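You operate a simulated robot arm through the tools that you are given. There is no shell and no other tool.

You are at the controls of a simulated robot arm. One attempt, no reset.

Task
Wind a noodle nest on the spool and stand it back in its holder.
Fine: seat it in the grey collar and turn the green knob to STOP.

It is judged by the outcome, as a careful person would: the job done as asked, and still so three seconds after it is handed in. It fails if anything else is knocked over, pushed out of place, dropped, spilled or broken.

Robot
A 7-joint arm with a three-finger gripper, fixed in place. Base frame: the origin is at the foot of the arm, x ahead of it, y to its left, z up. Lengths are in mm, angles in rad, forces in N, time in s.
Its first joint turns from -2.897 to 2.897 rad. Payload 2.69 kg.
Tool frame: the origin (TCP) lies between the finger pads and is the grasp point; the fingertips stand 30 mm ahead of it; z points along the fingers, y is the line along which they close. The gripper opens to 128 mm. The gripper's body begins 117 mm behind the TCP.
Orientation is told as [roll, pitch, yaw] about the base's x, y, z axes, in that order, counted from this pose: with the fingers straight down and closing along the base's y, the tool's x points along the base's -x, its y along +y and its z along -z.

Tools
- The arm moves only by the tool arm_command. Its argument "motion" is a list of rows, each a list of 7 numbers: the shift along the tool's x, y, z in mm, then the turn, a rotation vector about the tool's x, y, z in rad, then the opening, from 0 (shut) to 1 (fully open). In form: [[x, y, z, ax, ay, az, claw], ...]. A call has 1 to 20 rows; each row is the pose to reach, as a shift and turn from the pose commanded when the call began, along the tool's axes at that moment. Each row takes 0.2 s and may step no farther than 50 mm and 0.15 rad from the row before; otherwise, or with a gripper value out of range, the whole call is refused. Where a pose cannot be reached the arm comes as near as it can. A force on the tool above 70 N (or 10 N above the force at the start of the call, whichever is more), or a blocked arm, ends the call early, and 0.2 s more pass. The fingers move at their own pace and stop on an object; they squeeze with about 28 N. The grip force told is the motor's: it shows also when the fingers shut on nothing. Time passes only in rows, and 0.2 s behind the last, so rows that repeat a pose let the fingers close. The reply holds the time, the measured pose of the TCP, the force on the tool along the base axes, the opening and the grip force, in the units named above and with some noise, with the torque about the TCP (base axes, N m) and any sound that the robot's microphone picked up.
- Cameras (640 x 400 px; columns grow to the right, rows downward): "scene" is fixed at [214.8, -634.5, 1402.1]; the picture's right is [0.89, -0.45, 0.00], its down [-0.15, -0.30, -0.94] and it looks along [0.43, 0.84, -0.34] (base axes); focal length 374 px, centre (320, 200). "wrist" rides on the gripper at [58, 54, -131] in the tool frame; the picture's right is [-0.68, 0.74, 0.00], its down [-0.62, -0.57, -0.55] and it looks along [-0.40, -0.37, 0.84] (tool axes); focal length 234 px, centre (320, 200). There is no depth. A picture from a camera that has moved, and an enlarged one, comes with that camera's place and axes in the base frame and with its lens. The place of the scene camera against the robot may be out by one fixed shift of up to 18 mm in any direction.
- snapshot(camera): a new picture of that camera. It takes no simulated time.
- lift_body(by): slides the trunk up (or, below 0, down) by that many mm; the arm rides with it, the base frame stays. It gives what a move gives, with no picture.
- inspect(camera, box): a new picture of the part [left, top, right, bottom] of that camera's present view, enlarged. It takes no simulated time.
- hand_in(): hands the job in; it is judged then, once.

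Nothing tells you positions but the pictures and the camera data. Unless the task says otherwise, let go and move clear before handing in.

The tools are called after "Request:" by a JSON object that holds its "method" and its "body". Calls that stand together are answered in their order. arm_command: Moves the arm, as the interface text tells. Its arguments: {"type":"object","properties":{"motion":{"type":"array"}},"required":["motion"]} The other tools are called the same way: lift_body (by) slides the trunk up or down; snapshot (camera) takes a picture; inspect (camera, box) takes an enlarged picture of a part of a camera's view; hand_in () hands the job in.

At the start:

```text
t: 0.0
tool_pos: [510.3, 553.4, 1113.8]
ee_rot: [0.0, -0.001, 0.0]
force: [0.1, 0.0, 0.0]
ft_torque: [0.03, 0.02, -0.03]
finger_gap: 127.9
finger_force: 0.0
trunk travel left (down, up): [-150.0, 200.0]
```

scene: 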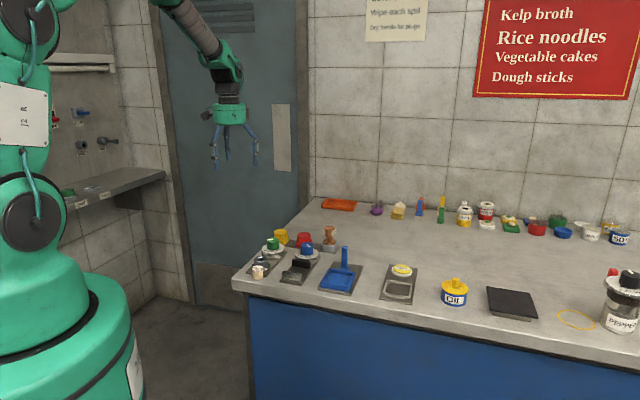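
wrist: 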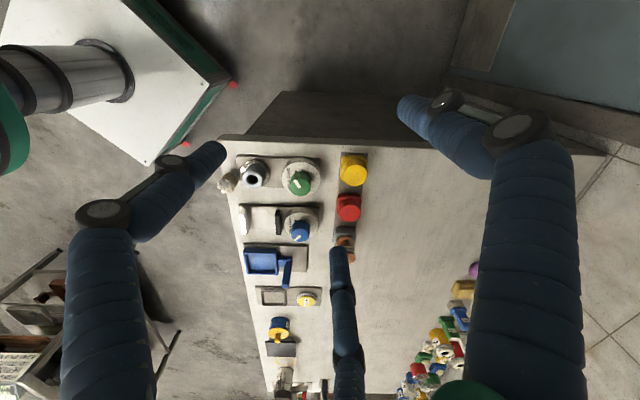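

I see a counter with several small stations (knobs in green, blue and yellow) along its front-left edge, and the arm standing high above it. I'll look more closely before moving to find the spool, the grey collar and the green knob.

Request:
{"method": "inspect", "body": {"camera": "scene", "box": [230, 220, 370, 307]}}

Request:
{"method": "inspect", "body": {"camera": "scene", "box": [360, 230, 640, 405]}}

Request:
{"method": "inspect", "body": {"camera": "scene", "box": [310, 180, 640, 260]}}

Request:
{"method": "inspect", "body": {"camera": "wrist", "box": [210, 130, 380, 236]}}

Request:
{"method": "inspect", "body": {"camera": "wrist", "box": [210, 220, 490, 400]}}

```text
4.57 times, centred on (300, 264) of scene
camera zoom: at [214.8, -634.5, 1402.1], right [0.89, -0.45, 0.0], down [-0.15, -0.3, -0.94], along [0.43, 0.84, -0.34], focal length 1711 px, centre (411, -90)
```

zoom: 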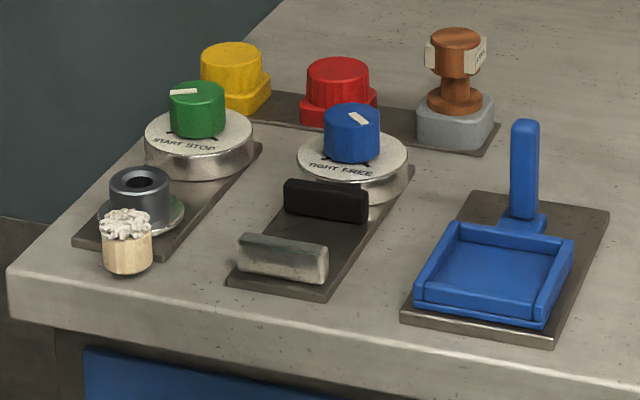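

```text
refused: 405 is not a number from 0 to 400
```

```text
1.94 times, centred on (475, 220) of scene
camera zoom: at [214.8, -634.5, 1402.1], right [0.89, -0.45, 0.0], down [-0.15, -0.3, -0.94], along [0.43, 0.84, -0.34], focal length 726 px, centre (19, 161)
```

zoom: 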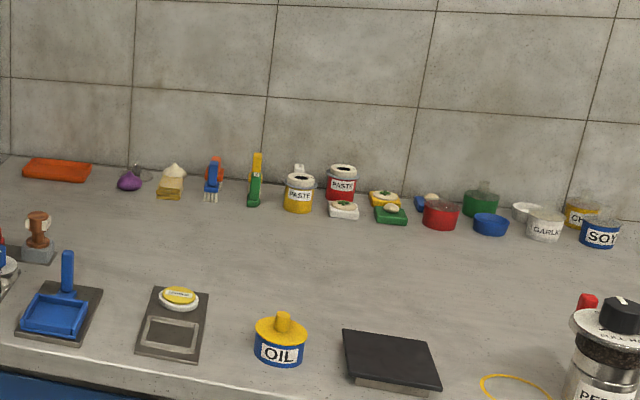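

```text
3.76 times, centred on (295, 183) of wrist
camera zoom: at [451.5, 606.8, 1245.6], right [0.68, 0.74, 0.0], down [0.62, -0.57, 0.55], along [0.4, -0.37, -0.84], focal length 882 px, centre (414, 264)
```

zoom: 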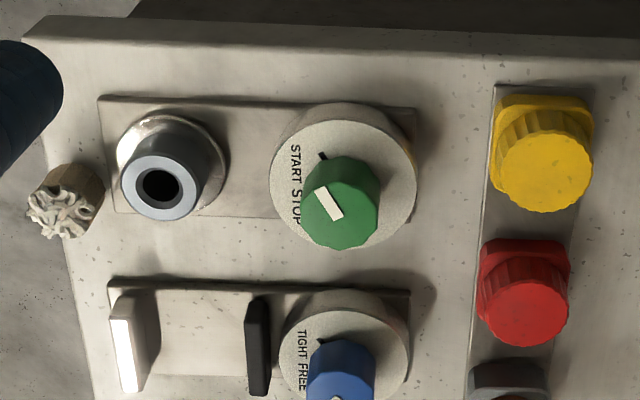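

```text
2.22 times, centred on (350, 310) of wrist
camera zoom: at [451.5, 606.8, 1245.6], right [0.68, 0.74, 0.0], down [0.62, -0.57, 0.55], along [0.4, -0.37, -0.84], focal length 520 px, centre (253, -44)
```

zoom: 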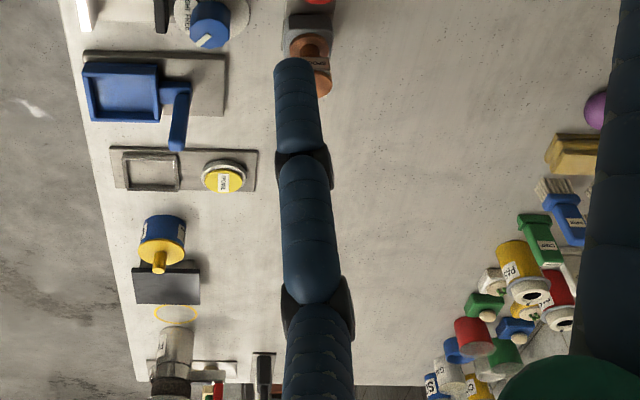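

The counter's left corner holds a grey collar with a hole next to a green START/STOP knob. A copper spool-like part stands in a grey block, and a light-wood plug with a noodle-like top sits near the front edge. I'll zoom in further on these before moving.

Request:
{"method": "inspect", "body": {"camera": "scene", "box": [240, 230, 300, 268]}}

Request:
{"method": "inspect", "body": {"camera": "scene", "box": [240, 248, 290, 280]}}

Request:
{"method": "inspect", "body": {"camera": "scene", "box": [300, 215, 360, 253]}}

Request:
{"method": "inspect", "body": {"camera": "scene", "box": [360, 250, 520, 350]}}

Request:
{"method": "inspect", "body": {"camera": "scene", "box": [480, 250, 640, 350]}}

Request:
{"method": "inspect", "body": {"camera": "scene", "box": [340, 190, 500, 250]}}

Request:
{"method": "inspect", "body": {"camera": "scene", "box": [480, 190, 640, 250]}}

Request:
{"method": "inspect", "body": {"camera": "scene", "box": [340, 0, 440, 60]}}

Request:
{"method": "inspect", "body": {"camera": "wrist", "box": [210, 140, 330, 215]}}

Request:
{"method": "inspect", "body": {"camera": "scene", "box": [30, 80, 170, 220]}}

```text
10.53 times, centred on (270, 249) of scene
camera zoom: at [214.8, -634.5, 1402.1], right [0.89, -0.45, 0.0], down [-0.15, -0.3, -0.94], along [0.43, 0.84, -0.34], focal length 3940 px, centre (846, -316)
```

zoom: 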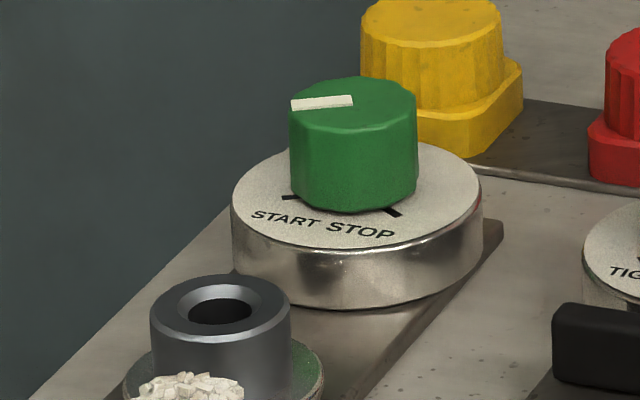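

```text
12.50 times, centred on (265, 264) of scene
camera zoom: at [214.8, -634.5, 1402.1], right [0.89, -0.45, 0.0], down [-0.15, -0.3, -0.94], along [0.43, 0.84, -0.34], focal length 4678 px, centre (1008, -600)
```

zoom: 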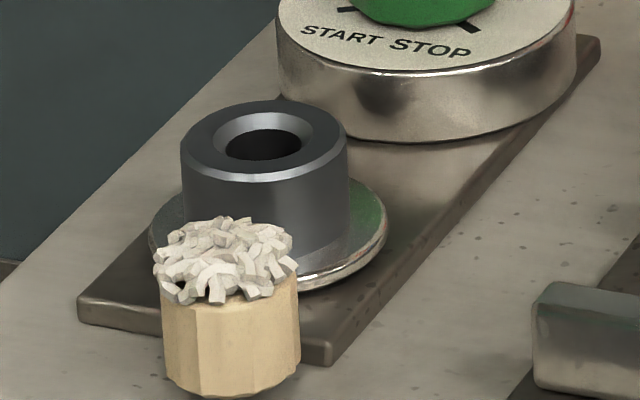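

```text
10.53 times, centred on (330, 234) of scene
camera zoom: at [214.8, -634.5, 1402.1], right [0.89, -0.45, 0.0], down [-0.15, -0.3, -0.94], along [0.43, 0.84, -0.34], focal length 3940 px, centre (215, -158)
```

zoom: 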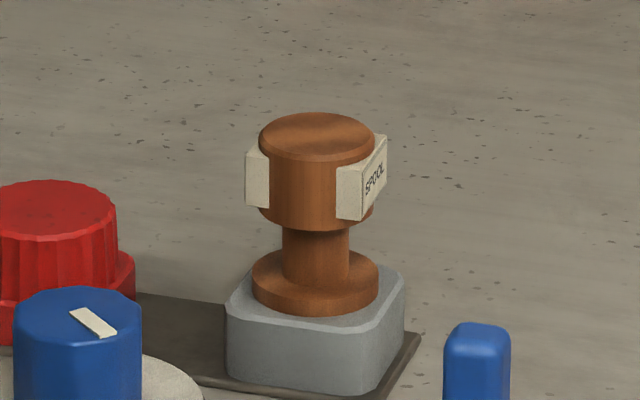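

```text
4.00 times, centred on (440, 300) of scene
camera zoom: at [214.8, -634.5, 1402.1], right [0.89, -0.45, 0.0], down [-0.15, -0.3, -0.94], along [0.43, 0.84, -0.34], focal length 1497 px, centre (-160, -200)
```

zoom: 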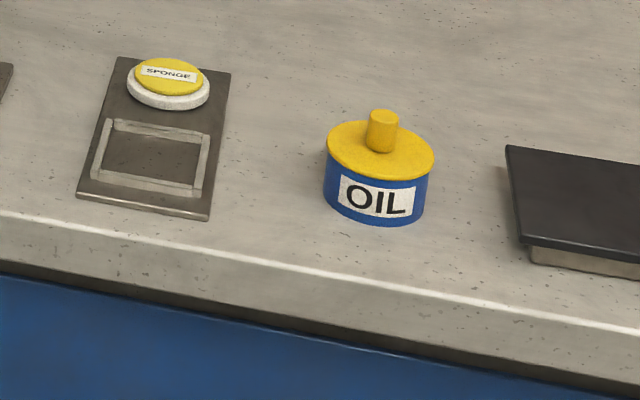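

```text
4.00 times, centred on (560, 300) of scene
camera zoom: at [214.8, -634.5, 1402.1], right [0.89, -0.45, 0.0], down [-0.15, -0.3, -0.94], along [0.43, 0.84, -0.34], focal length 1497 px, centre (-640, -200)
```

zoom: 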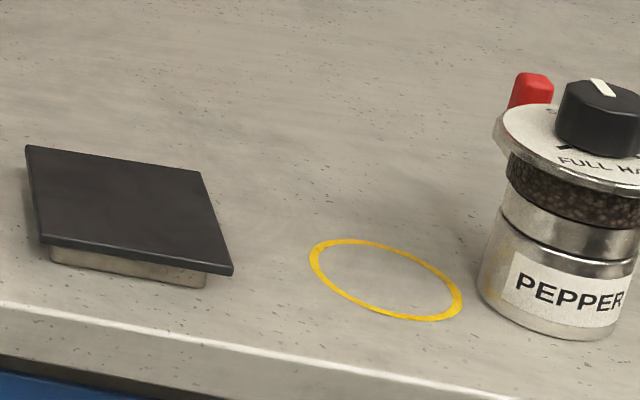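

```text
4.00 times, centred on (420, 220) of scene
camera zoom: at [214.8, -634.5, 1402.1], right [0.89, -0.45, 0.0], down [-0.15, -0.3, -0.94], along [0.43, 0.84, -0.34], focal length 1497 px, centre (-80, 120)
```

zoom: 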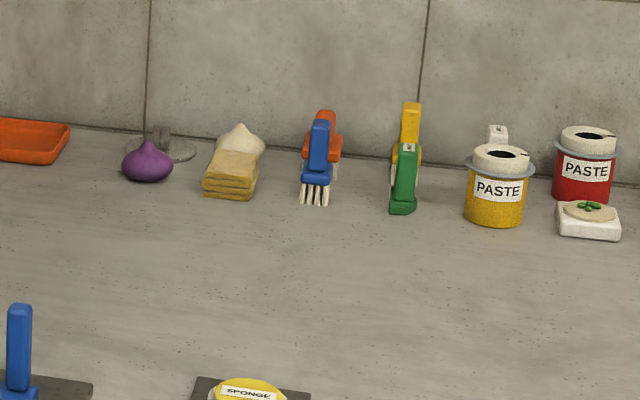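

```text
4.00 times, centred on (560, 220) of scene
camera zoom: at [214.8, -634.5, 1402.1], right [0.89, -0.45, 0.0], down [-0.15, -0.3, -0.94], along [0.43, 0.84, -0.34], focal length 1497 px, centre (-640, 120)
```

zoom: 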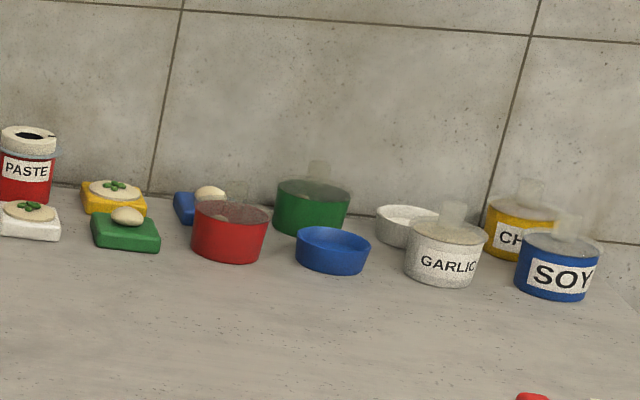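

```text
6.40 times, centred on (390, 30) of scene
camera zoom: at [214.8, -634.5, 1402.1], right [0.89, -0.45, 0.0], down [-0.15, -0.3, -0.94], along [0.43, 0.84, -0.34], focal length 2395 px, centre (-128, 1288)
```

zoom: 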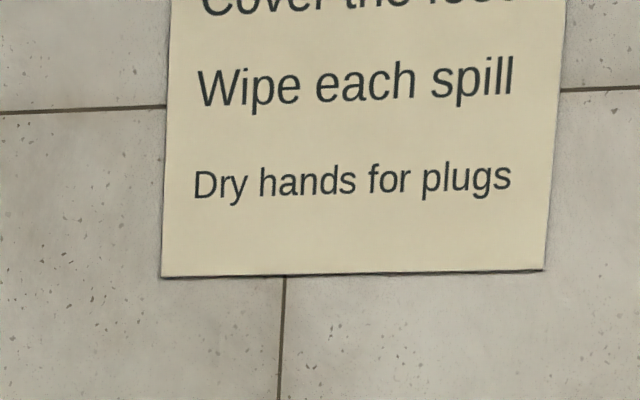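

```text
5.33 times, centred on (270, 178) of wrist
camera zoom: at [451.5, 606.8, 1245.6], right [0.68, 0.74, 0.0], down [0.62, -0.57, 0.55], along [0.4, -0.37, -0.84], focal length 1249 px, centre (587, 320)
```

zoom: 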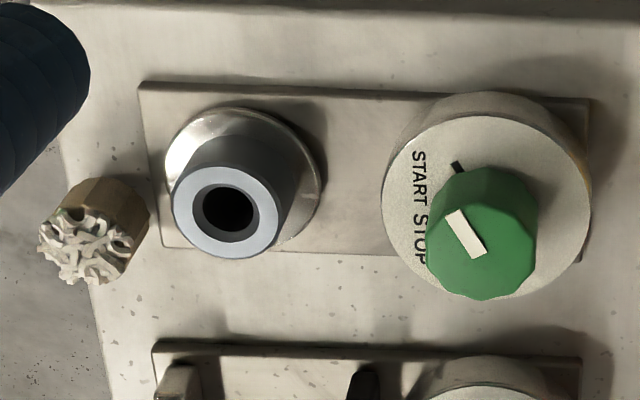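

```text
2.86 times, centred on (100, 150) of scene
camera zoom: at [214.8, -634.5, 1402.1], right [0.89, -0.45, 0.0], down [-0.15, -0.3, -0.94], along [0.43, 0.84, -0.34], focal length 1069 px, centre (949, 343)
```

zoom: 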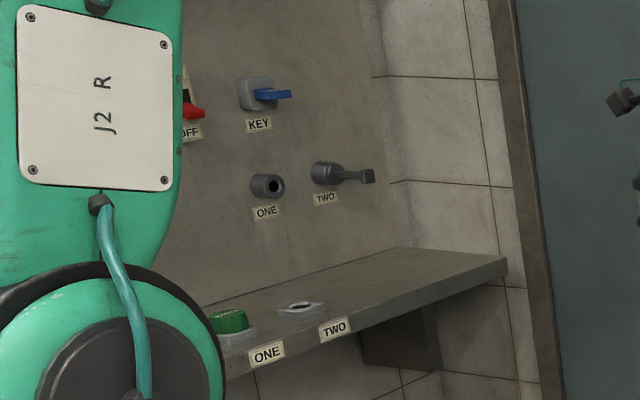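

Next I'll check the gripper itself. The wrist view seems to show three blue fingers, so I want to confirm what the hand looks like before planning grasps.

Request:
{"method": "inspect", "body": {"camera": "scene", "box": [190, 90, 274, 174]}}

Request:
{"method": "inspect", "body": {"camera": "scene", "box": [150, 0, 280, 100]}}

Request:
{"method": "snapshot", "body": {"camera": "wrist"}}

```text
4.76 times, centred on (232, 132) of scene
camera zoom: at [214.8, -634.5, 1402.1], right [0.89, -0.45, 0.0], down [-0.15, -0.3, -0.94], along [0.43, 0.84, -0.34], focal length 1782 px, centre (739, 524)
```

zoom: 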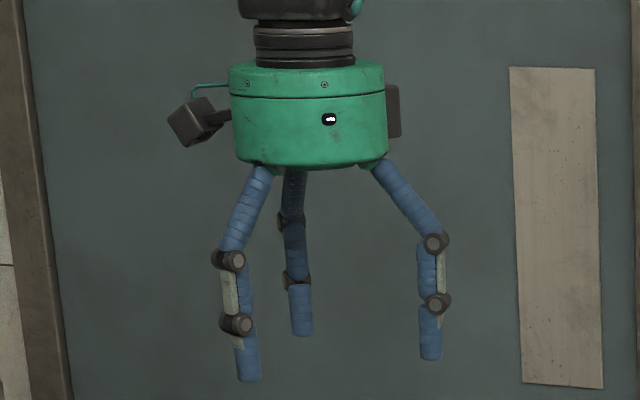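

```text
4.00 times, centred on (215, 50) of scene
camera zoom: at [214.8, -634.5, 1402.1], right [0.89, -0.45, 0.0], down [-0.15, -0.3, -0.94], along [0.43, 0.84, -0.34], focal length 1497 px, centre (740, 800)
```

zoom: 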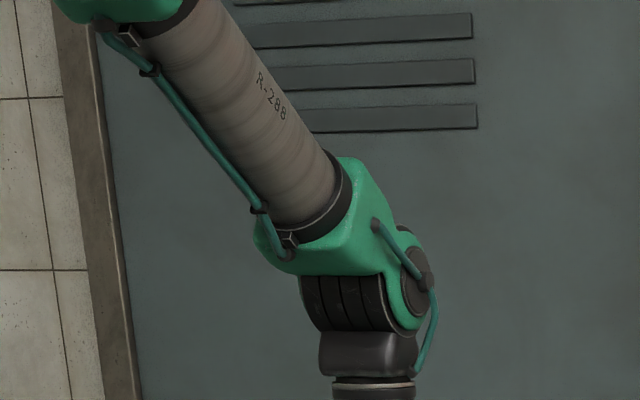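

```text
taken
camera wrist: at [451.5, 606.8, 1245.6], right [0.68, 0.74, 0.0], down [0.62, -0.57, 0.55], along [0.4, -0.37, -0.84], focal length 234 px, centre (320, 200)
```

wrist: 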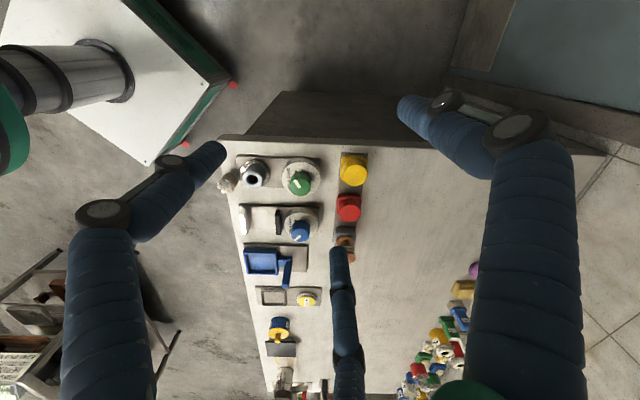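

The hand has three blue fingers, one on the tool's +y side and two on the −y side, hanging about 250 mm above the counter. I'll move it partway toward the stations for a second wrist view, which lets me triangulate the positions.

Request:
{"method": "arm_command", "body": {"motion": [[0, -40, 10, 0, 0, 0, 1], [0, -80, 20, 0, 0, 0, 1], [0, -120, 30, 0, 0, 0, 1], [0, -150, 40, 0, 0, 0, 1], [0, -150, 40, 0, 0, 0, 1]]}}

Request:
{"method": "snapshot", "body": {"camera": "wrist"}}

Request:
{"method": "snapshot", "body": {"camera": "scene"}}

```text
t: 1.2
tool_pos: [510.1, 404.7, 1076.7]
ee_rot: [-0.001, 0.001, 0.0]
force: [1.1, 0.0, -0.1]
ft_torque: [0.02, -0.01, 0.0]
finger_gap: 128.0
finger_force: 0.1
trunk travel left (down, up): [-150.0, 200.0]
```

```text
taken
camera wrist: at [451.8, 457.7, 1207.2], right [0.68, 0.74, 0.0], down [0.62, -0.57, 0.55], along [0.4, -0.37, -0.84], focal length 234 px, centre (320, 200)
```

wrist: 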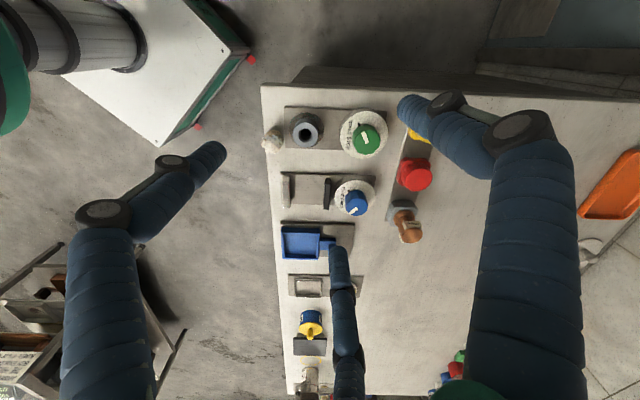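

```text
taken
```

scene: 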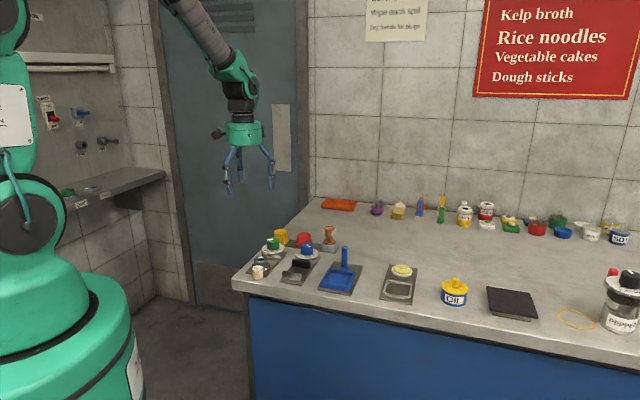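

The second view shows the collar, knobs and spool block more clearly. I'll enlarge them to get precise pixel positions.

Request:
{"method": "inspect", "body": {"camera": "wrist", "box": [250, 80, 410, 180]}}

Request:
{"method": "inspect", "body": {"camera": "wrist", "box": [340, 150, 460, 250]}}

```text
4.00 times, centred on (330, 130) of wrist
camera zoom: at [451.8, 457.7, 1207.2], right [0.68, 0.74, 0.0], down [0.62, -0.57, 0.55], along [0.4, -0.37, -0.84], focal length 937 px, centre (280, 480)
```

zoom: 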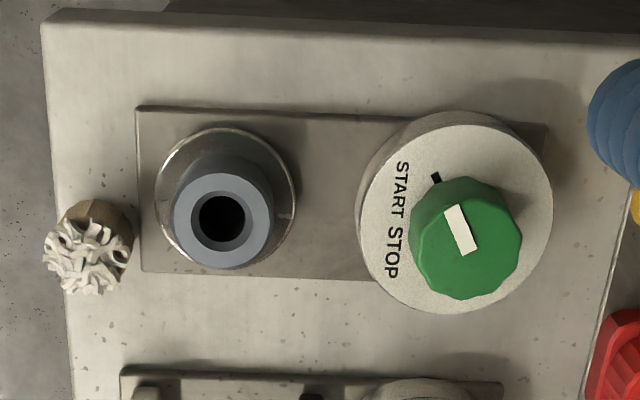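

```text
4.00 times, centred on (400, 200) of wrist
camera zoom: at [451.8, 457.7, 1207.2], right [0.68, 0.74, 0.0], down [0.62, -0.57, 0.55], along [0.4, -0.37, -0.84], focal length 937 px, centre (0, 200)
```

zoom: 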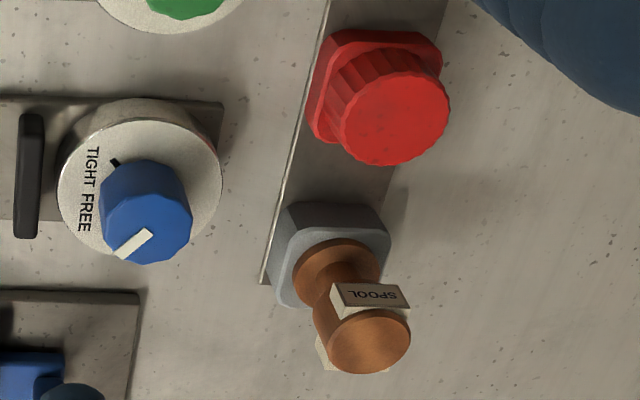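

From two wrist views, the collar hole's rim is near (522, 360, 829), the green knob's top near (589, 430, 852) and the spool's head top near (780, 388, 877). I'll close the hand in free air to see how the fingers actually move.

Request:
{"method": "arm_command", "body": {"motion": [[0, 0, 0, 0, 0, 0, 0.3], [0, 0, 0, 0, 0, 0, 0.3], [0, 0, 0, 0, 0, 0, 0.3], [0, 0, 0, 0, 0, 0, 0.3]]}}

Request:
{"method": "snapshot", "body": {"camera": "wrist"}}

Request:
{"method": "inspect", "body": {"camera": "scene", "box": [190, 100, 310, 205]}}

```text
t: 2.2
tool_pos: [509.8, 405.8, 1074.7]
ee_rot: [0.0, 0.002, 0.0]
force: [0.1, -0.4, -0.2]
ft_torque: [0.01, 0.01, -0.03]
finger_gap: 38.4
finger_force: 0.1
trunk travel left (down, up): [-150.0, 200.0]
```

```text
taken
camera wrist: at [451.9, 458.3, 1207.2], right [0.68, 0.74, 0.0], down [0.62, -0.57, 0.55], along [0.4, -0.37, -0.84], focal length 234 px, centre (320, 200)
```

wrist: 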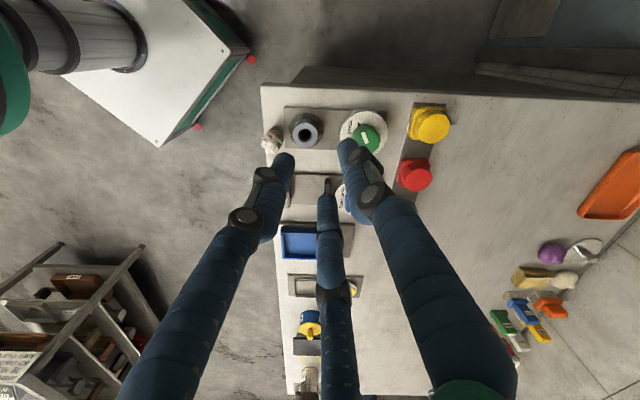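

```text
3.81 times, centred on (250, 152) of scene
camera zoom: at [214.8, -634.5, 1402.1], right [0.89, -0.45, 0.0], down [-0.15, -0.3, -0.94], along [0.43, 0.84, -0.34], focal length 1426 px, centre (587, 381)
```

zoom: 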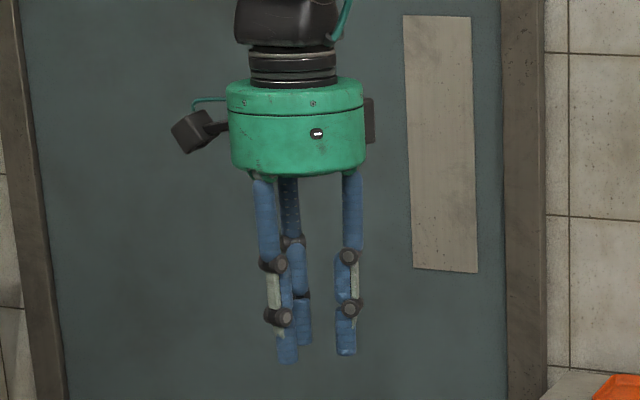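

All three fingers close together toward the centre. I'll reopen the hand and move above the spool to see its grip pads and holder up close.

Request:
{"method": "arm_command", "body": {"motion": [[-45, 0, 0, 0, 0, 0, 1], [-90, 0, 0, 0, 0, 0, 1], [-135, 0, 0, 0, 0, 0, 1], [-180, 0, 0, 0, 0, 0, 1], [-220, -10, 10, 0, 0, 0, 1], [-260, -17, 20, 0, 0, 0, 1], [-270, -17, 25, 0, 0, 0, 1], [-270, -17, 25, 0, 0, 0, 1]]}}

Request:
{"method": "snapshot", "body": {"camera": "wrist"}}

Request:
{"method": "inspect", "body": {"camera": "wrist", "box": [250, 120, 410, 220]}}

```text
t: 4.0
tool_pos: [781.9, 385.8, 1050.2]
ee_rot: [-0.001, 0.001, 0.0]
force: [0.0, -0.6, 0.7]
ft_torque: [0.01, 0.0, 0.0]
finger_gap: 128.1
finger_force: 0.1
trunk travel left (down, up): [-150.0, 200.0]
```

```text
taken
camera wrist: at [722.8, 440.4, 1181.4], right [0.68, 0.74, 0.0], down [0.62, -0.57, 0.55], along [0.4, -0.37, -0.84], focal length 234 px, centre (320, 200)
```

wrist: 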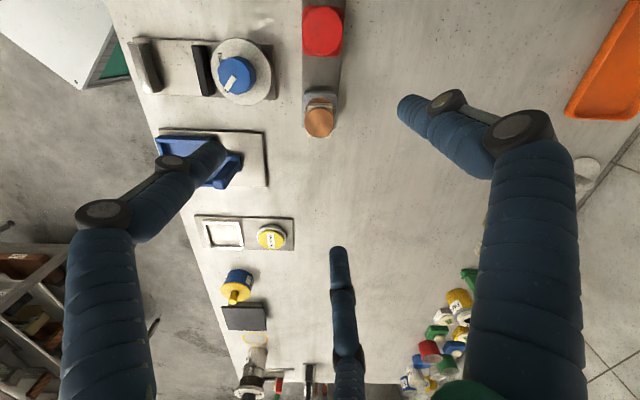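

```text
4.00 times, centred on (330, 170) of wrist
camera zoom: at [722.8, 440.4, 1181.4], right [0.68, 0.74, 0.0], down [0.62, -0.57, 0.55], along [0.4, -0.37, -0.84], focal length 937 px, centre (280, 320)
```

zoom: 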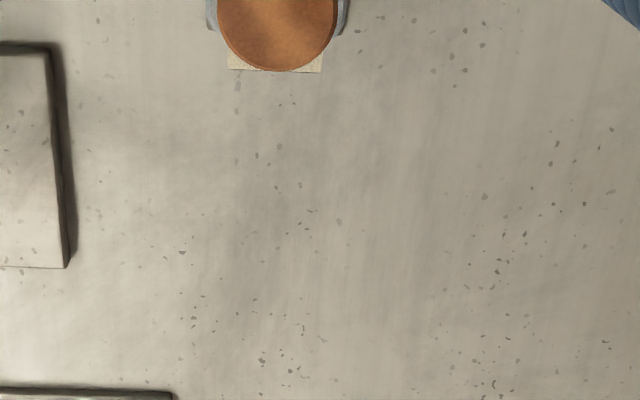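

Request:
{"method": "inspect", "body": {"camera": "wrist", "box": [280, 80, 360, 140]}}

Request:
{"method": "inspect", "body": {"camera": "wrist", "box": [120, 0, 360, 150]}}

```text
6.67 times, centred on (320, 110) of wrist
camera zoom: at [722.8, 440.4, 1181.4], right [0.68, 0.74, 0.0], down [0.62, -0.57, 0.55], along [0.4, -0.37, -0.84], focal length 1561 px, centre (320, 800)
```

zoom: 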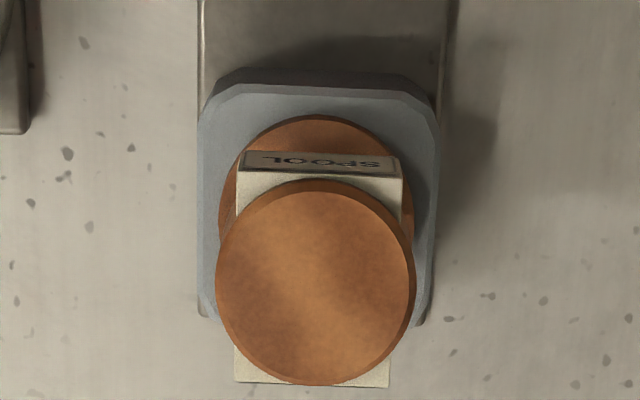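

```text
2.67 times, centred on (240, 75) of wrist
camera zoom: at [722.8, 440.4, 1181.4], right [0.68, 0.74, 0.0], down [0.62, -0.57, 0.55], along [0.4, -0.37, -0.84], focal length 624 px, centre (533, 533)
```

zoom: 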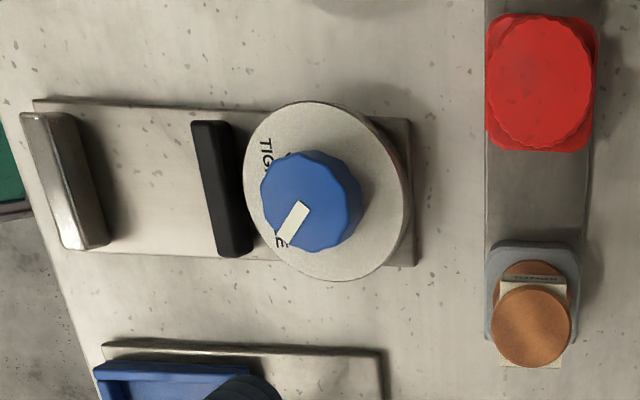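

The counter sits at 45° to my base axes. The spool's two flat labelled pads face along (0.7, −0.7), and its head top is near (780, 387, 880). I'll turn the tool 45° to line up with those pads and lower partway with the fingers half open.

Request:
{"method": "arm_command", "body": {"motion": [[0, 0, 10, 0, 0, -0.131, 0.6], [0, 0, 25, 0, 0, -0.262, 0.6], [0, 0, 45, 0, 0, -0.393, 0.6], [0, 0, 65, 0, 0, -0.524, 0.6], [0, 0, 85, 0, 0, -0.655, 0.6], [0.5, 1, 100, 0, 0, -0.785, 0.6], [0.5, 1, 100, 0, 0, -0.785, 0.6]]}}

Request:
{"method": "snapshot", "body": {"camera": "wrist"}}

Request:
{"method": "inspect", "body": {"camera": "wrist", "box": [250, 110, 410, 210]}}

Request:
{"method": "inspect", "body": {"camera": "scene", "box": [250, 150, 410, 270]}}

```text
t: 5.6
tool_pos: [779.2, 387.2, 949.2]
ee_rot: [0.001, 0.0, 0.788]
force: [-0.3, -0.4, -0.3]
ft_torque: [-0.05, 0.03, 0.02]
finger_gap: 76.9
finger_force: 0.1
trunk travel left (down, up): [-150.0, 200.0]
```

```text
taken
camera wrist: at [700.4, 383.3, 1081.0], right [-0.04, 1.0, 0.0], down [0.84, 0.04, 0.55], along [0.55, 0.02, -0.84], focal length 234 px, centre (320, 200)
```

wrist: 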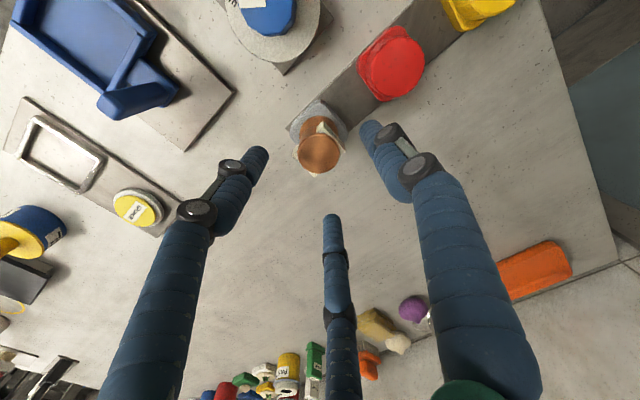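

```text
4.00 times, centred on (330, 160) of wrist
camera zoom: at [700.4, 383.3, 1081.0], right [-0.04, 1.0, 0.0], down [0.84, 0.04, 0.55], along [0.55, 0.02, -0.84], focal length 937 px, centre (280, 360)
```

zoom: 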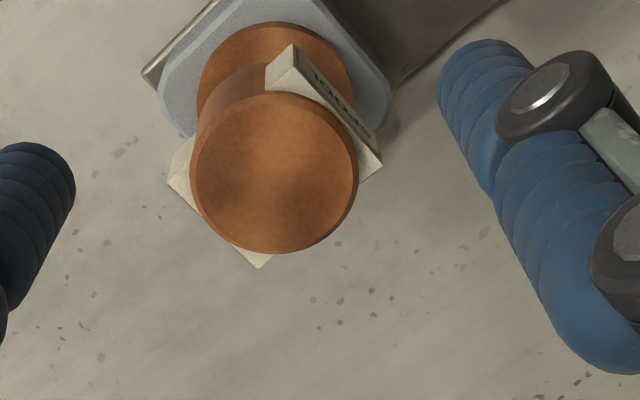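

```text
3.33 times, centred on (330, 210) of scene
camera zoom: at [214.8, -634.5, 1402.1], right [0.89, -0.45, 0.0], down [-0.15, -0.3, -0.94], along [0.43, 0.84, -0.34], focal length 1248 px, centre (287, 167)
```

zoom: 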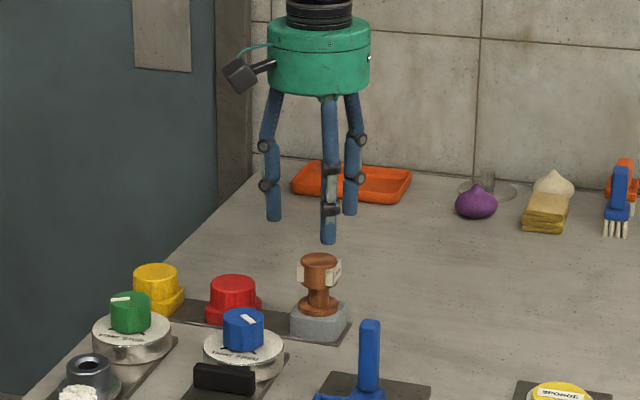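

The tool axis is within about 1 mm of the spool centre and the pads line up with the finger line. I'll lower the fingers around the head and check before closing.

Request:
{"method": "arm_command", "body": {"motion": [[0, 0, 20, 0, 0, 0, 0.6], [0, 0, 40, 0, 0, 0, 0.6], [0, 0, 55, 0, 0, 0, 0.6], [0, 0, 68, 0, 0, 0, 0.6], [0, 0, 78, 0, 0, 0, 0.6], [0, 0, 78, 0, 0, 0, 0.6]]}}

Request:
{"method": "inspect", "body": {"camera": "wrist", "box": [200, 100, 440, 250]}}

Request:
{"method": "inspect", "body": {"camera": "scene", "box": [290, 190, 370, 250]}}

```text
t: 7.0
tool_pos: [779.3, 385.9, 870.5]
ee_rot: [0.002, -0.001, 0.785]
force: [-0.3, 0.2, -0.1]
ft_torque: [0.02, 0.04, 0.03]
finger_gap: 76.9
finger_force: 0.1
trunk travel left (down, up): [-150.0, 200.0]
```

```text
2.67 times, centred on (320, 175) of wrist
camera zoom: at [700.1, 383.2, 1001.9], right [-0.04, 1.0, 0.0], down [0.84, 0.04, 0.55], along [0.55, 0.02, -0.84], focal length 624 px, centre (320, 267)
```

zoom: 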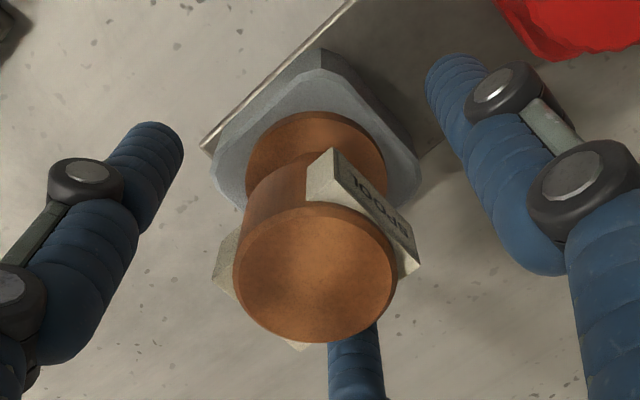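

```text
6.67 times, centred on (330, 220) of scene
camera zoom: at [214.8, -634.5, 1402.1], right [0.89, -0.45, 0.0], down [-0.15, -0.3, -0.94], along [0.43, 0.84, -0.34], focal length 2495 px, centre (253, 67)
```

zoom: 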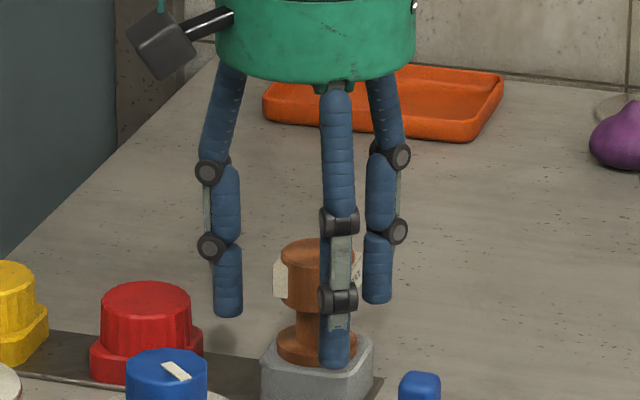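

The fingers sit around the head, clear of the block and the red knob. I'll close on the pads.

Request:
{"method": "arm_command", "body": {"motion": [[0, 0, 0, 0, 0, 0, 0.35], [0, 0, 0, 0, 0, 0, 0.2], [0, 0, 0, 0, 0, 0, 0], [0, 0, 0, 0, 0, 0, 0], [0, 0, 0, 0, 0, 0, 0]]}}

Request:
{"method": "inspect", "body": {"camera": "wrist", "box": [200, 100, 440, 250]}}

Request:
{"method": "inspect", "body": {"camera": "scene", "box": [290, 190, 370, 250]}}

```text
t: 8.2
tool_pos: [779.1, 386.9, 870.6]
ee_rot: [0.0, -0.001, 0.785]
force: [1.8, -0.3, 0.3]
ft_torque: [-0.01, -0.06, 0.0]
finger_gap: 35.7
finger_force: 28.0
trunk travel left (down, up): [-150.0, 200.0]
```

```text
2.67 times, centred on (320, 175) of wrist
camera zoom: at [700.1, 383.1, 1002.2], right [-0.04, 1.0, 0.0], down [0.84, 0.04, 0.55], along [0.55, 0.02, -0.84], focal length 624 px, centre (320, 267)
```

zoom: 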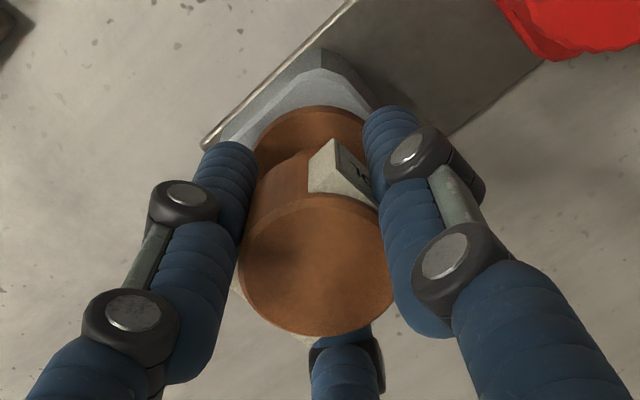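

```text
6.67 times, centred on (330, 220) of scene
camera zoom: at [214.8, -634.5, 1402.1], right [0.89, -0.45, 0.0], down [-0.15, -0.3, -0.94], along [0.43, 0.84, -0.34], focal length 2495 px, centre (253, 67)
```

zoom: 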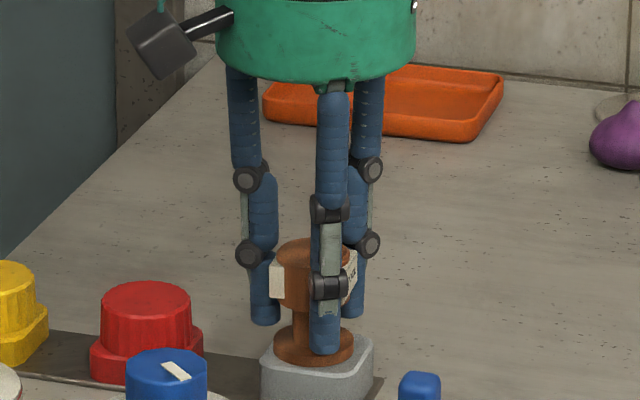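

The grip holds at a 35.7 mm gap with 28 N. I'll lift straight up slowly and watch the forces.

Request:
{"method": "arm_command", "body": {"motion": [[0, 0, -5, 0, 0, 0, 0], [0, 0, -10, 0, 0, 0, 0], [0, 0, -18, 0, 0, 0, 0], [0, 0, -26, 0, 0, 0, 0], [0, 0, -36, 0, 0, 0, 0], [0, 0, -50, 0, 0, 0, 0], [0, 0, -65, 0, 0, 0, 0], [0, 0, -65, 0, 0, 0, 0]]}}

Request:
{"method": "inspect", "body": {"camera": "scene", "box": [280, 160, 380, 260]}}

Request:
{"method": "inspect", "body": {"camera": "wrist", "box": [200, 50, 440, 250]}}

```text
t: 10.0
tool_pos: [776.4, 386.0, 936.0]
ee_rot: [-0.001, 0.0, 0.784]
force: [-0.6, -0.9, -0.3]
ft_torque: [0.0, 0.02, 0.0]
finger_gap: 35.8
finger_force: 28.0
trunk travel left (down, up): [-150.0, 200.0]
```

```text
4.00 times, centred on (330, 210) of scene
camera zoom: at [214.8, -634.5, 1402.1], right [0.89, -0.45, 0.0], down [-0.15, -0.3, -0.94], along [0.43, 0.84, -0.34], focal length 1497 px, centre (280, 160)
```

zoom: 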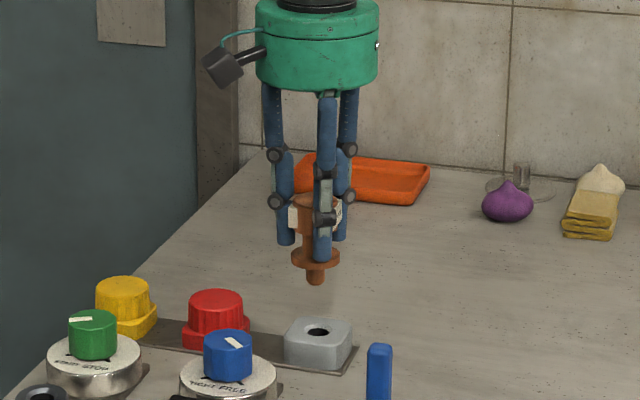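

```text
2.00 times, centred on (320, 150) of wrist
camera zoom: at [698.7, 382.9, 1068.2], right [-0.04, 1.0, 0.0], down [0.84, 0.04, 0.55], along [0.55, 0.02, -0.84], focal length 468 px, centre (320, 300)
```

zoom: 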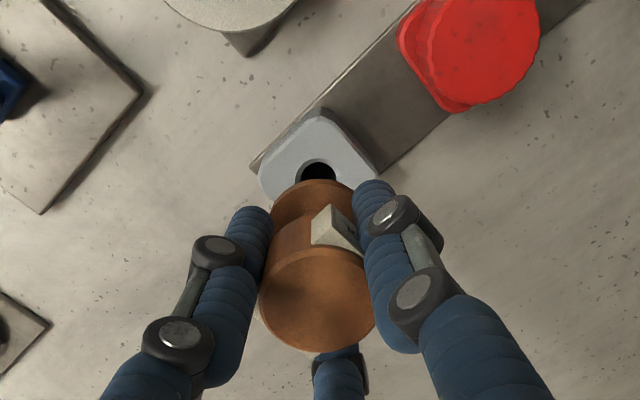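

The spool is out of its block and has a short stem of about 15 mm that should fit the collar's hole of about 19 mm. I'll raise it clear and move toward the collar, stopping short so the wrist camera can see the collar unobstructed.

Request:
{"method": "arm_command", "body": {"motion": [[0, 0, -15, 0, 0, 0, 0], [0, 0, -30, 0, 0, 0, 0], [25, 19, -35, 0, 0, 0, 0], [50, 38, -35, 0, 0, 0, 0], [78, 59, -35, 0, 0, 0, 0], [105, 80, -35, 0, 0, 0, 0], [132, 100, -35, 0, 0, 0, 0], [152, 115, -35, 0, 0, 0, 0], [159, 121, -35, 0, 0, 0, 0], [159, 121, -35, 0, 0, 0, 0]]}}

Request:
{"method": "snapshot", "body": {"camera": "wrist"}}

Request:
{"method": "snapshot", "body": {"camera": "scene"}}

```text
t: 12.2
tool_pos: [581.3, 360.3, 970.1]
ee_rot: [0.0, 0.0, 0.784]
force: [-0.1, 0.0, -0.4]
ft_torque: [-0.02, -0.01, 0.0]
finger_gap: 35.9
finger_force: 27.8
trunk travel left (down, up): [-150.0, 200.0]
```

```text
taken
camera wrist: at [502.7, 356.5, 1102.5], right [-0.04, 1.0, 0.0], down [0.84, 0.04, 0.55], along [0.55, 0.02, -0.84], focal length 234 px, centre (320, 200)
```

wrist: 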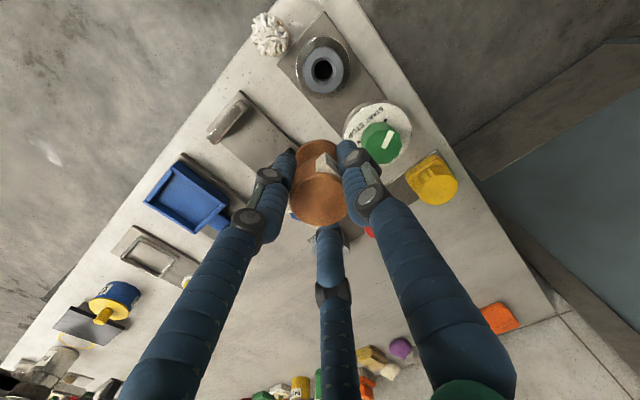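

```text
taken
```

scene: 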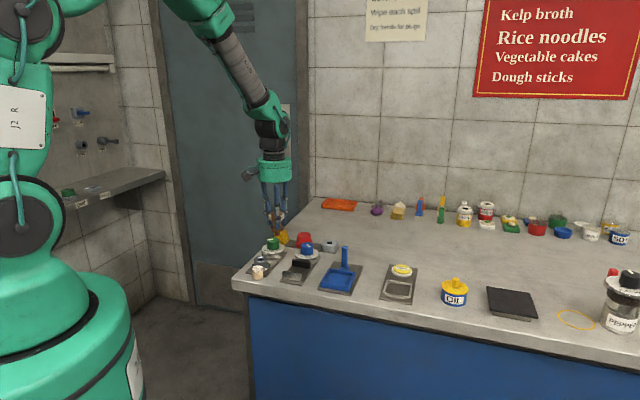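

Request:
{"method": "inspect", "body": {"camera": "wrist", "box": [240, 0, 440, 125]}}

Request:
{"method": "inspect", "body": {"camera": "wrist", "box": [290, 30, 354, 100]}}

Request:
{"method": "inspect", "body": {"camera": "wrist", "box": [335, 90, 423, 175]}}

Request:
{"method": "inspect", "body": {"camera": "wrist", "box": [260, 120, 380, 240]}}

```text
3.20 times, centred on (340, 62) of wrist
camera zoom: at [502.7, 356.5, 1102.5], right [-0.04, 1.0, 0.0], down [0.84, 0.04, 0.55], along [0.55, 0.02, -0.84], focal length 749 px, centre (256, 640)
```

zoom: 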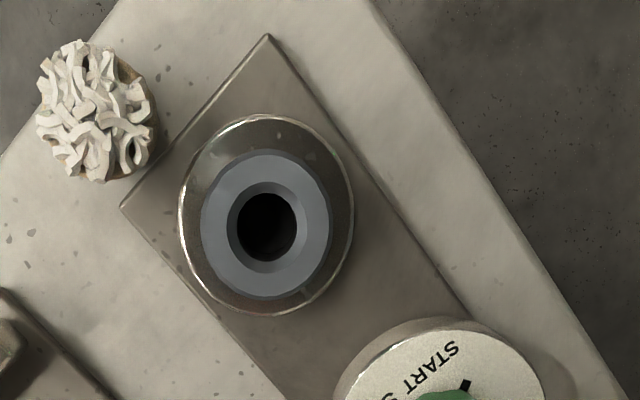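

```text
5.71 times, centred on (322, 65) of wrist
camera zoom: at [502.7, 356.5, 1102.5], right [-0.04, 1.0, 0.0], down [0.84, 0.04, 0.55], along [0.55, 0.02, -0.84], focal length 1338 px, centre (309, 971)
```

zoom: 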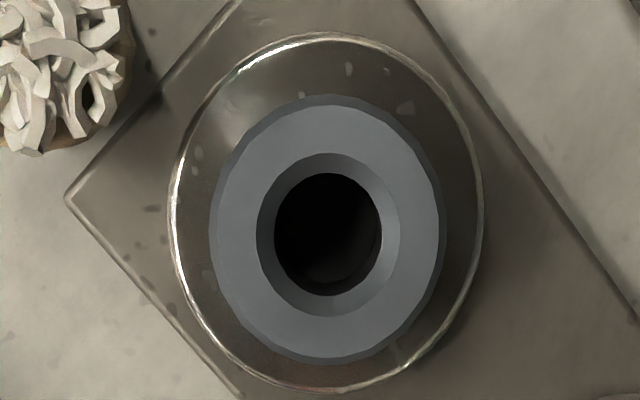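

```text
4.71 times, centred on (379, 132) of wrist
camera zoom: at [502.7, 356.5, 1102.5], right [-0.04, 1.0, 0.0], down [0.84, 0.04, 0.55], along [0.55, 0.02, -0.84], focal length 1102 px, centre (42, 518)
```

zoom: 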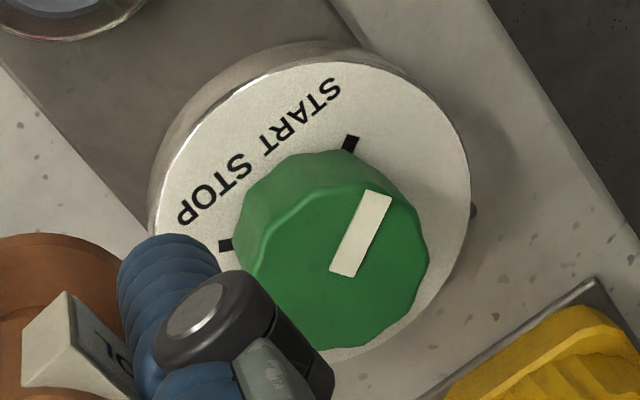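

```text
3.33 times, centred on (320, 180) of wrist
camera zoom: at [502.7, 356.5, 1102.5], right [-0.04, 1.0, 0.0], down [0.84, 0.04, 0.55], along [0.55, 0.02, -0.84], focal length 781 px, centre (320, 267)
```

zoom: 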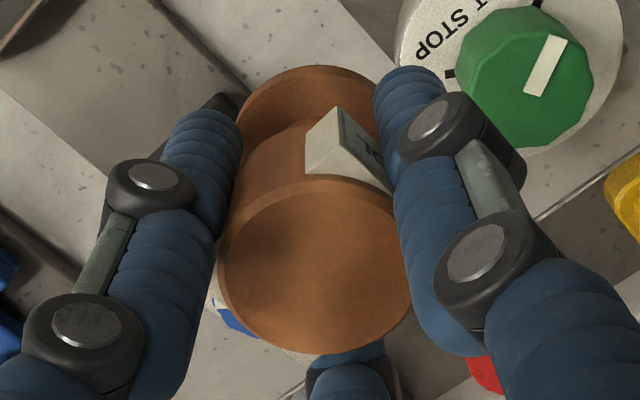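

The collar rim centre is confirmed at about (522.0, 360.6, 829), and the spool is centred in the grip. I'll move directly above the collar and lower to a hover just over the rim.

Request:
{"method": "arm_command", "body": {"motion": [[15, 15, 0, 0, 0, 0, 0], [30, 30, 0, 0, 0, 0, 0], [42, 42.6, 0, 0, 0, 0, 0], [42, 42.6, 15, 0, 0, 0, 0], [42, 42.6, 35, 0, 0, 0, 0], [42, 42.6, 55, 0, 0, 0, 0], [42, 42.6, 66, 0, 0, 0, 0], [42, 42.6, 66, 0, 0, 0, 0]]}}

Request:
{"method": "inspect", "body": {"camera": "wrist", "box": [220, 60, 420, 220]}}

Request:
{"method": "inspect", "body": {"camera": "scene", "box": [220, 200, 320, 290]}}

```text
t: 14.0
tool_pos: [523.0, 360.6, 902.1]
ee_rot: [0.0, 0.0, 0.786]
force: [-0.9, 0.2, -0.6]
ft_torque: [-0.03, 0.02, 0.01]
finger_gap: 35.7
finger_force: 28.3
trunk travel left (down, up): [-150.0, 200.0]
```

```text
2.50 times, centred on (320, 140) of wrist
camera zoom: at [443.3, 357.5, 1034.9], right [-0.04, 1.0, 0.0], down [0.84, 0.04, 0.55], along [0.55, 0.02, -0.84], focal length 585 px, centre (320, 350)
```

zoom: 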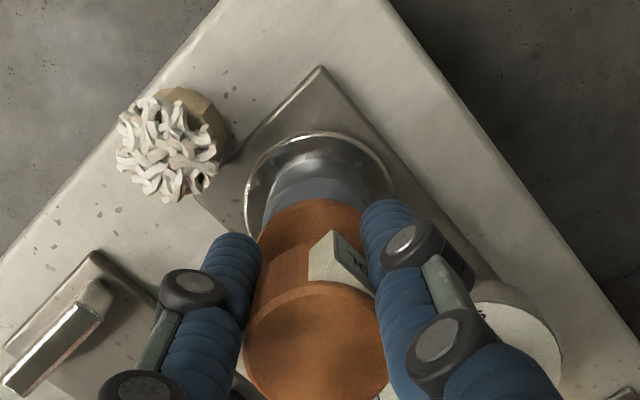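

```text
4.44 times, centred on (270, 245) of scene
camera zoom: at [214.8, -634.5, 1402.1], right [0.89, -0.45, 0.0], down [-0.15, -0.3, -0.94], along [0.43, 0.84, -0.34], focal length 1663 px, centre (542, 0)
```

zoom: 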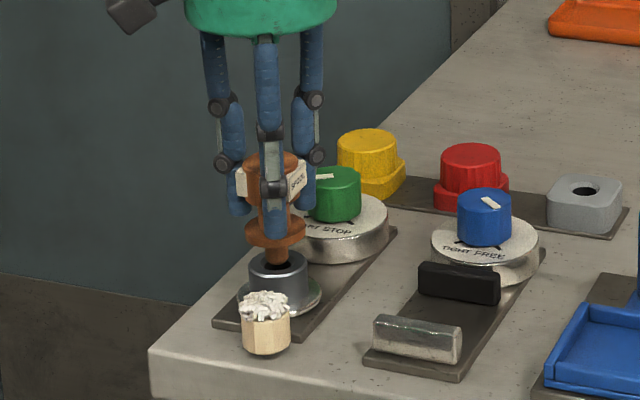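

Request:
{"method": "inspect", "body": {"camera": "scene", "box": [264, 240, 304, 272]}}

Request:
{"method": "inspect", "body": {"camera": "wrist", "box": [280, 100, 380, 180]}}

```text
12.50 times, centred on (284, 256) of scene
camera zoom: at [214.8, -634.5, 1402.1], right [0.89, -0.45, 0.0], down [-0.15, -0.3, -0.94], along [0.43, 0.84, -0.34], focal length 4678 px, centre (770, -500)
```

zoom: 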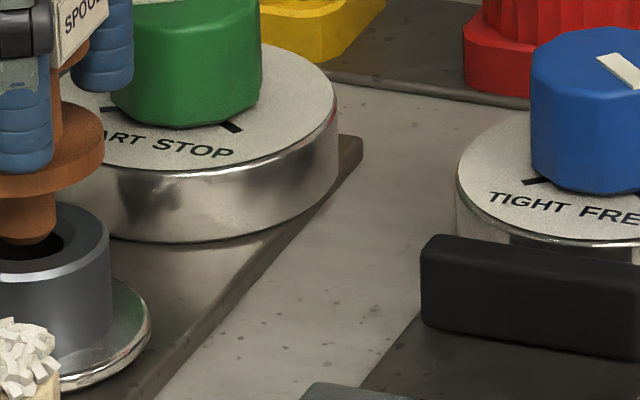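

```text
5.00 times, centred on (330, 140) of wrist
camera zoom: at [443.3, 357.5, 1034.9], right [-0.04, 1.0, 0.0], down [0.84, 0.04, 0.55], along [0.55, 0.02, -0.84], focal length 1171 px, centre (270, 500)
```

zoom: 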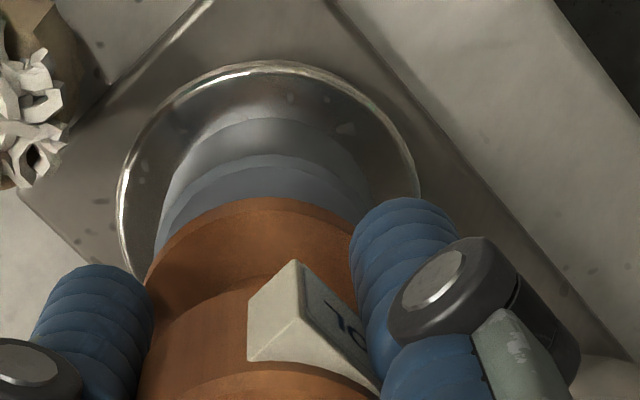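

Request:
{"method": "inspect", "body": {"camera": "scene", "box": [244, 236, 288, 272]}}

```text
11.11 times, centred on (266, 254) of scene
camera zoom: at [214.8, -634.5, 1402.1], right [0.89, -0.45, 0.0], down [-0.15, -0.3, -0.94], along [0.43, 0.84, -0.34], focal length 4158 px, centre (920, -400)
```

zoom: 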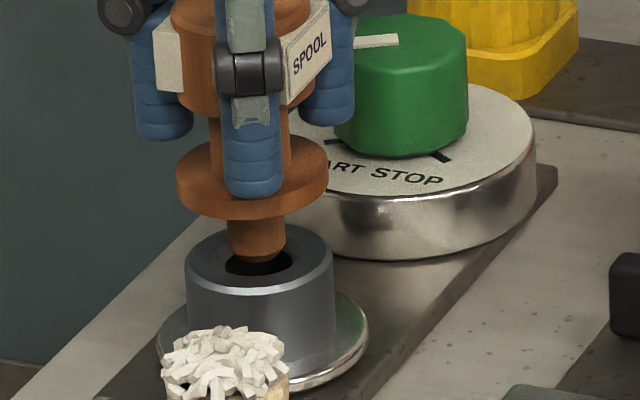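

The stem lines up with the hole in both views, within about 0.5 mm. I'll lower slowly into the collar.

Request:
{"method": "arm_command", "body": {"motion": [[0, 0, 5, 0, 0, 0, 0], [0, 0, 10, 0, 0, 0, 0], [0, 0, 14, 0, 0, 0, 0], [0, 0, 18, 0, 0, 0, 0], [0, 0, 22, 0, 0, 0, 0], [0, 0, 22, 0, 0, 0, 0]]}}

Request:
{"method": "inspect", "body": {"camera": "scene", "box": [244, 236, 288, 272]}}

```text
t: 15.4
tool_pos: [522.3, 361.7, 882.6]
ee_rot: [0.001, 0.001, 0.784]
force: [-0.2, -0.4, -1.0]
ft_torque: [0.01, 0.0, 0.02]
finger_gap: 36.1
finger_force: 27.9
trunk travel left (down, up): [-150.0, 200.0]
```

```text
11.11 times, centred on (266, 254) of scene
camera zoom: at [214.8, -634.5, 1402.1], right [0.89, -0.45, 0.0], down [-0.15, -0.3, -0.94], along [0.43, 0.84, -0.34], focal length 4158 px, centre (920, -400)
```

zoom: 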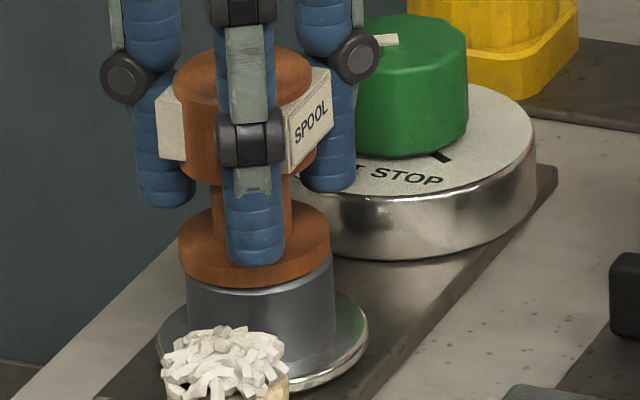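

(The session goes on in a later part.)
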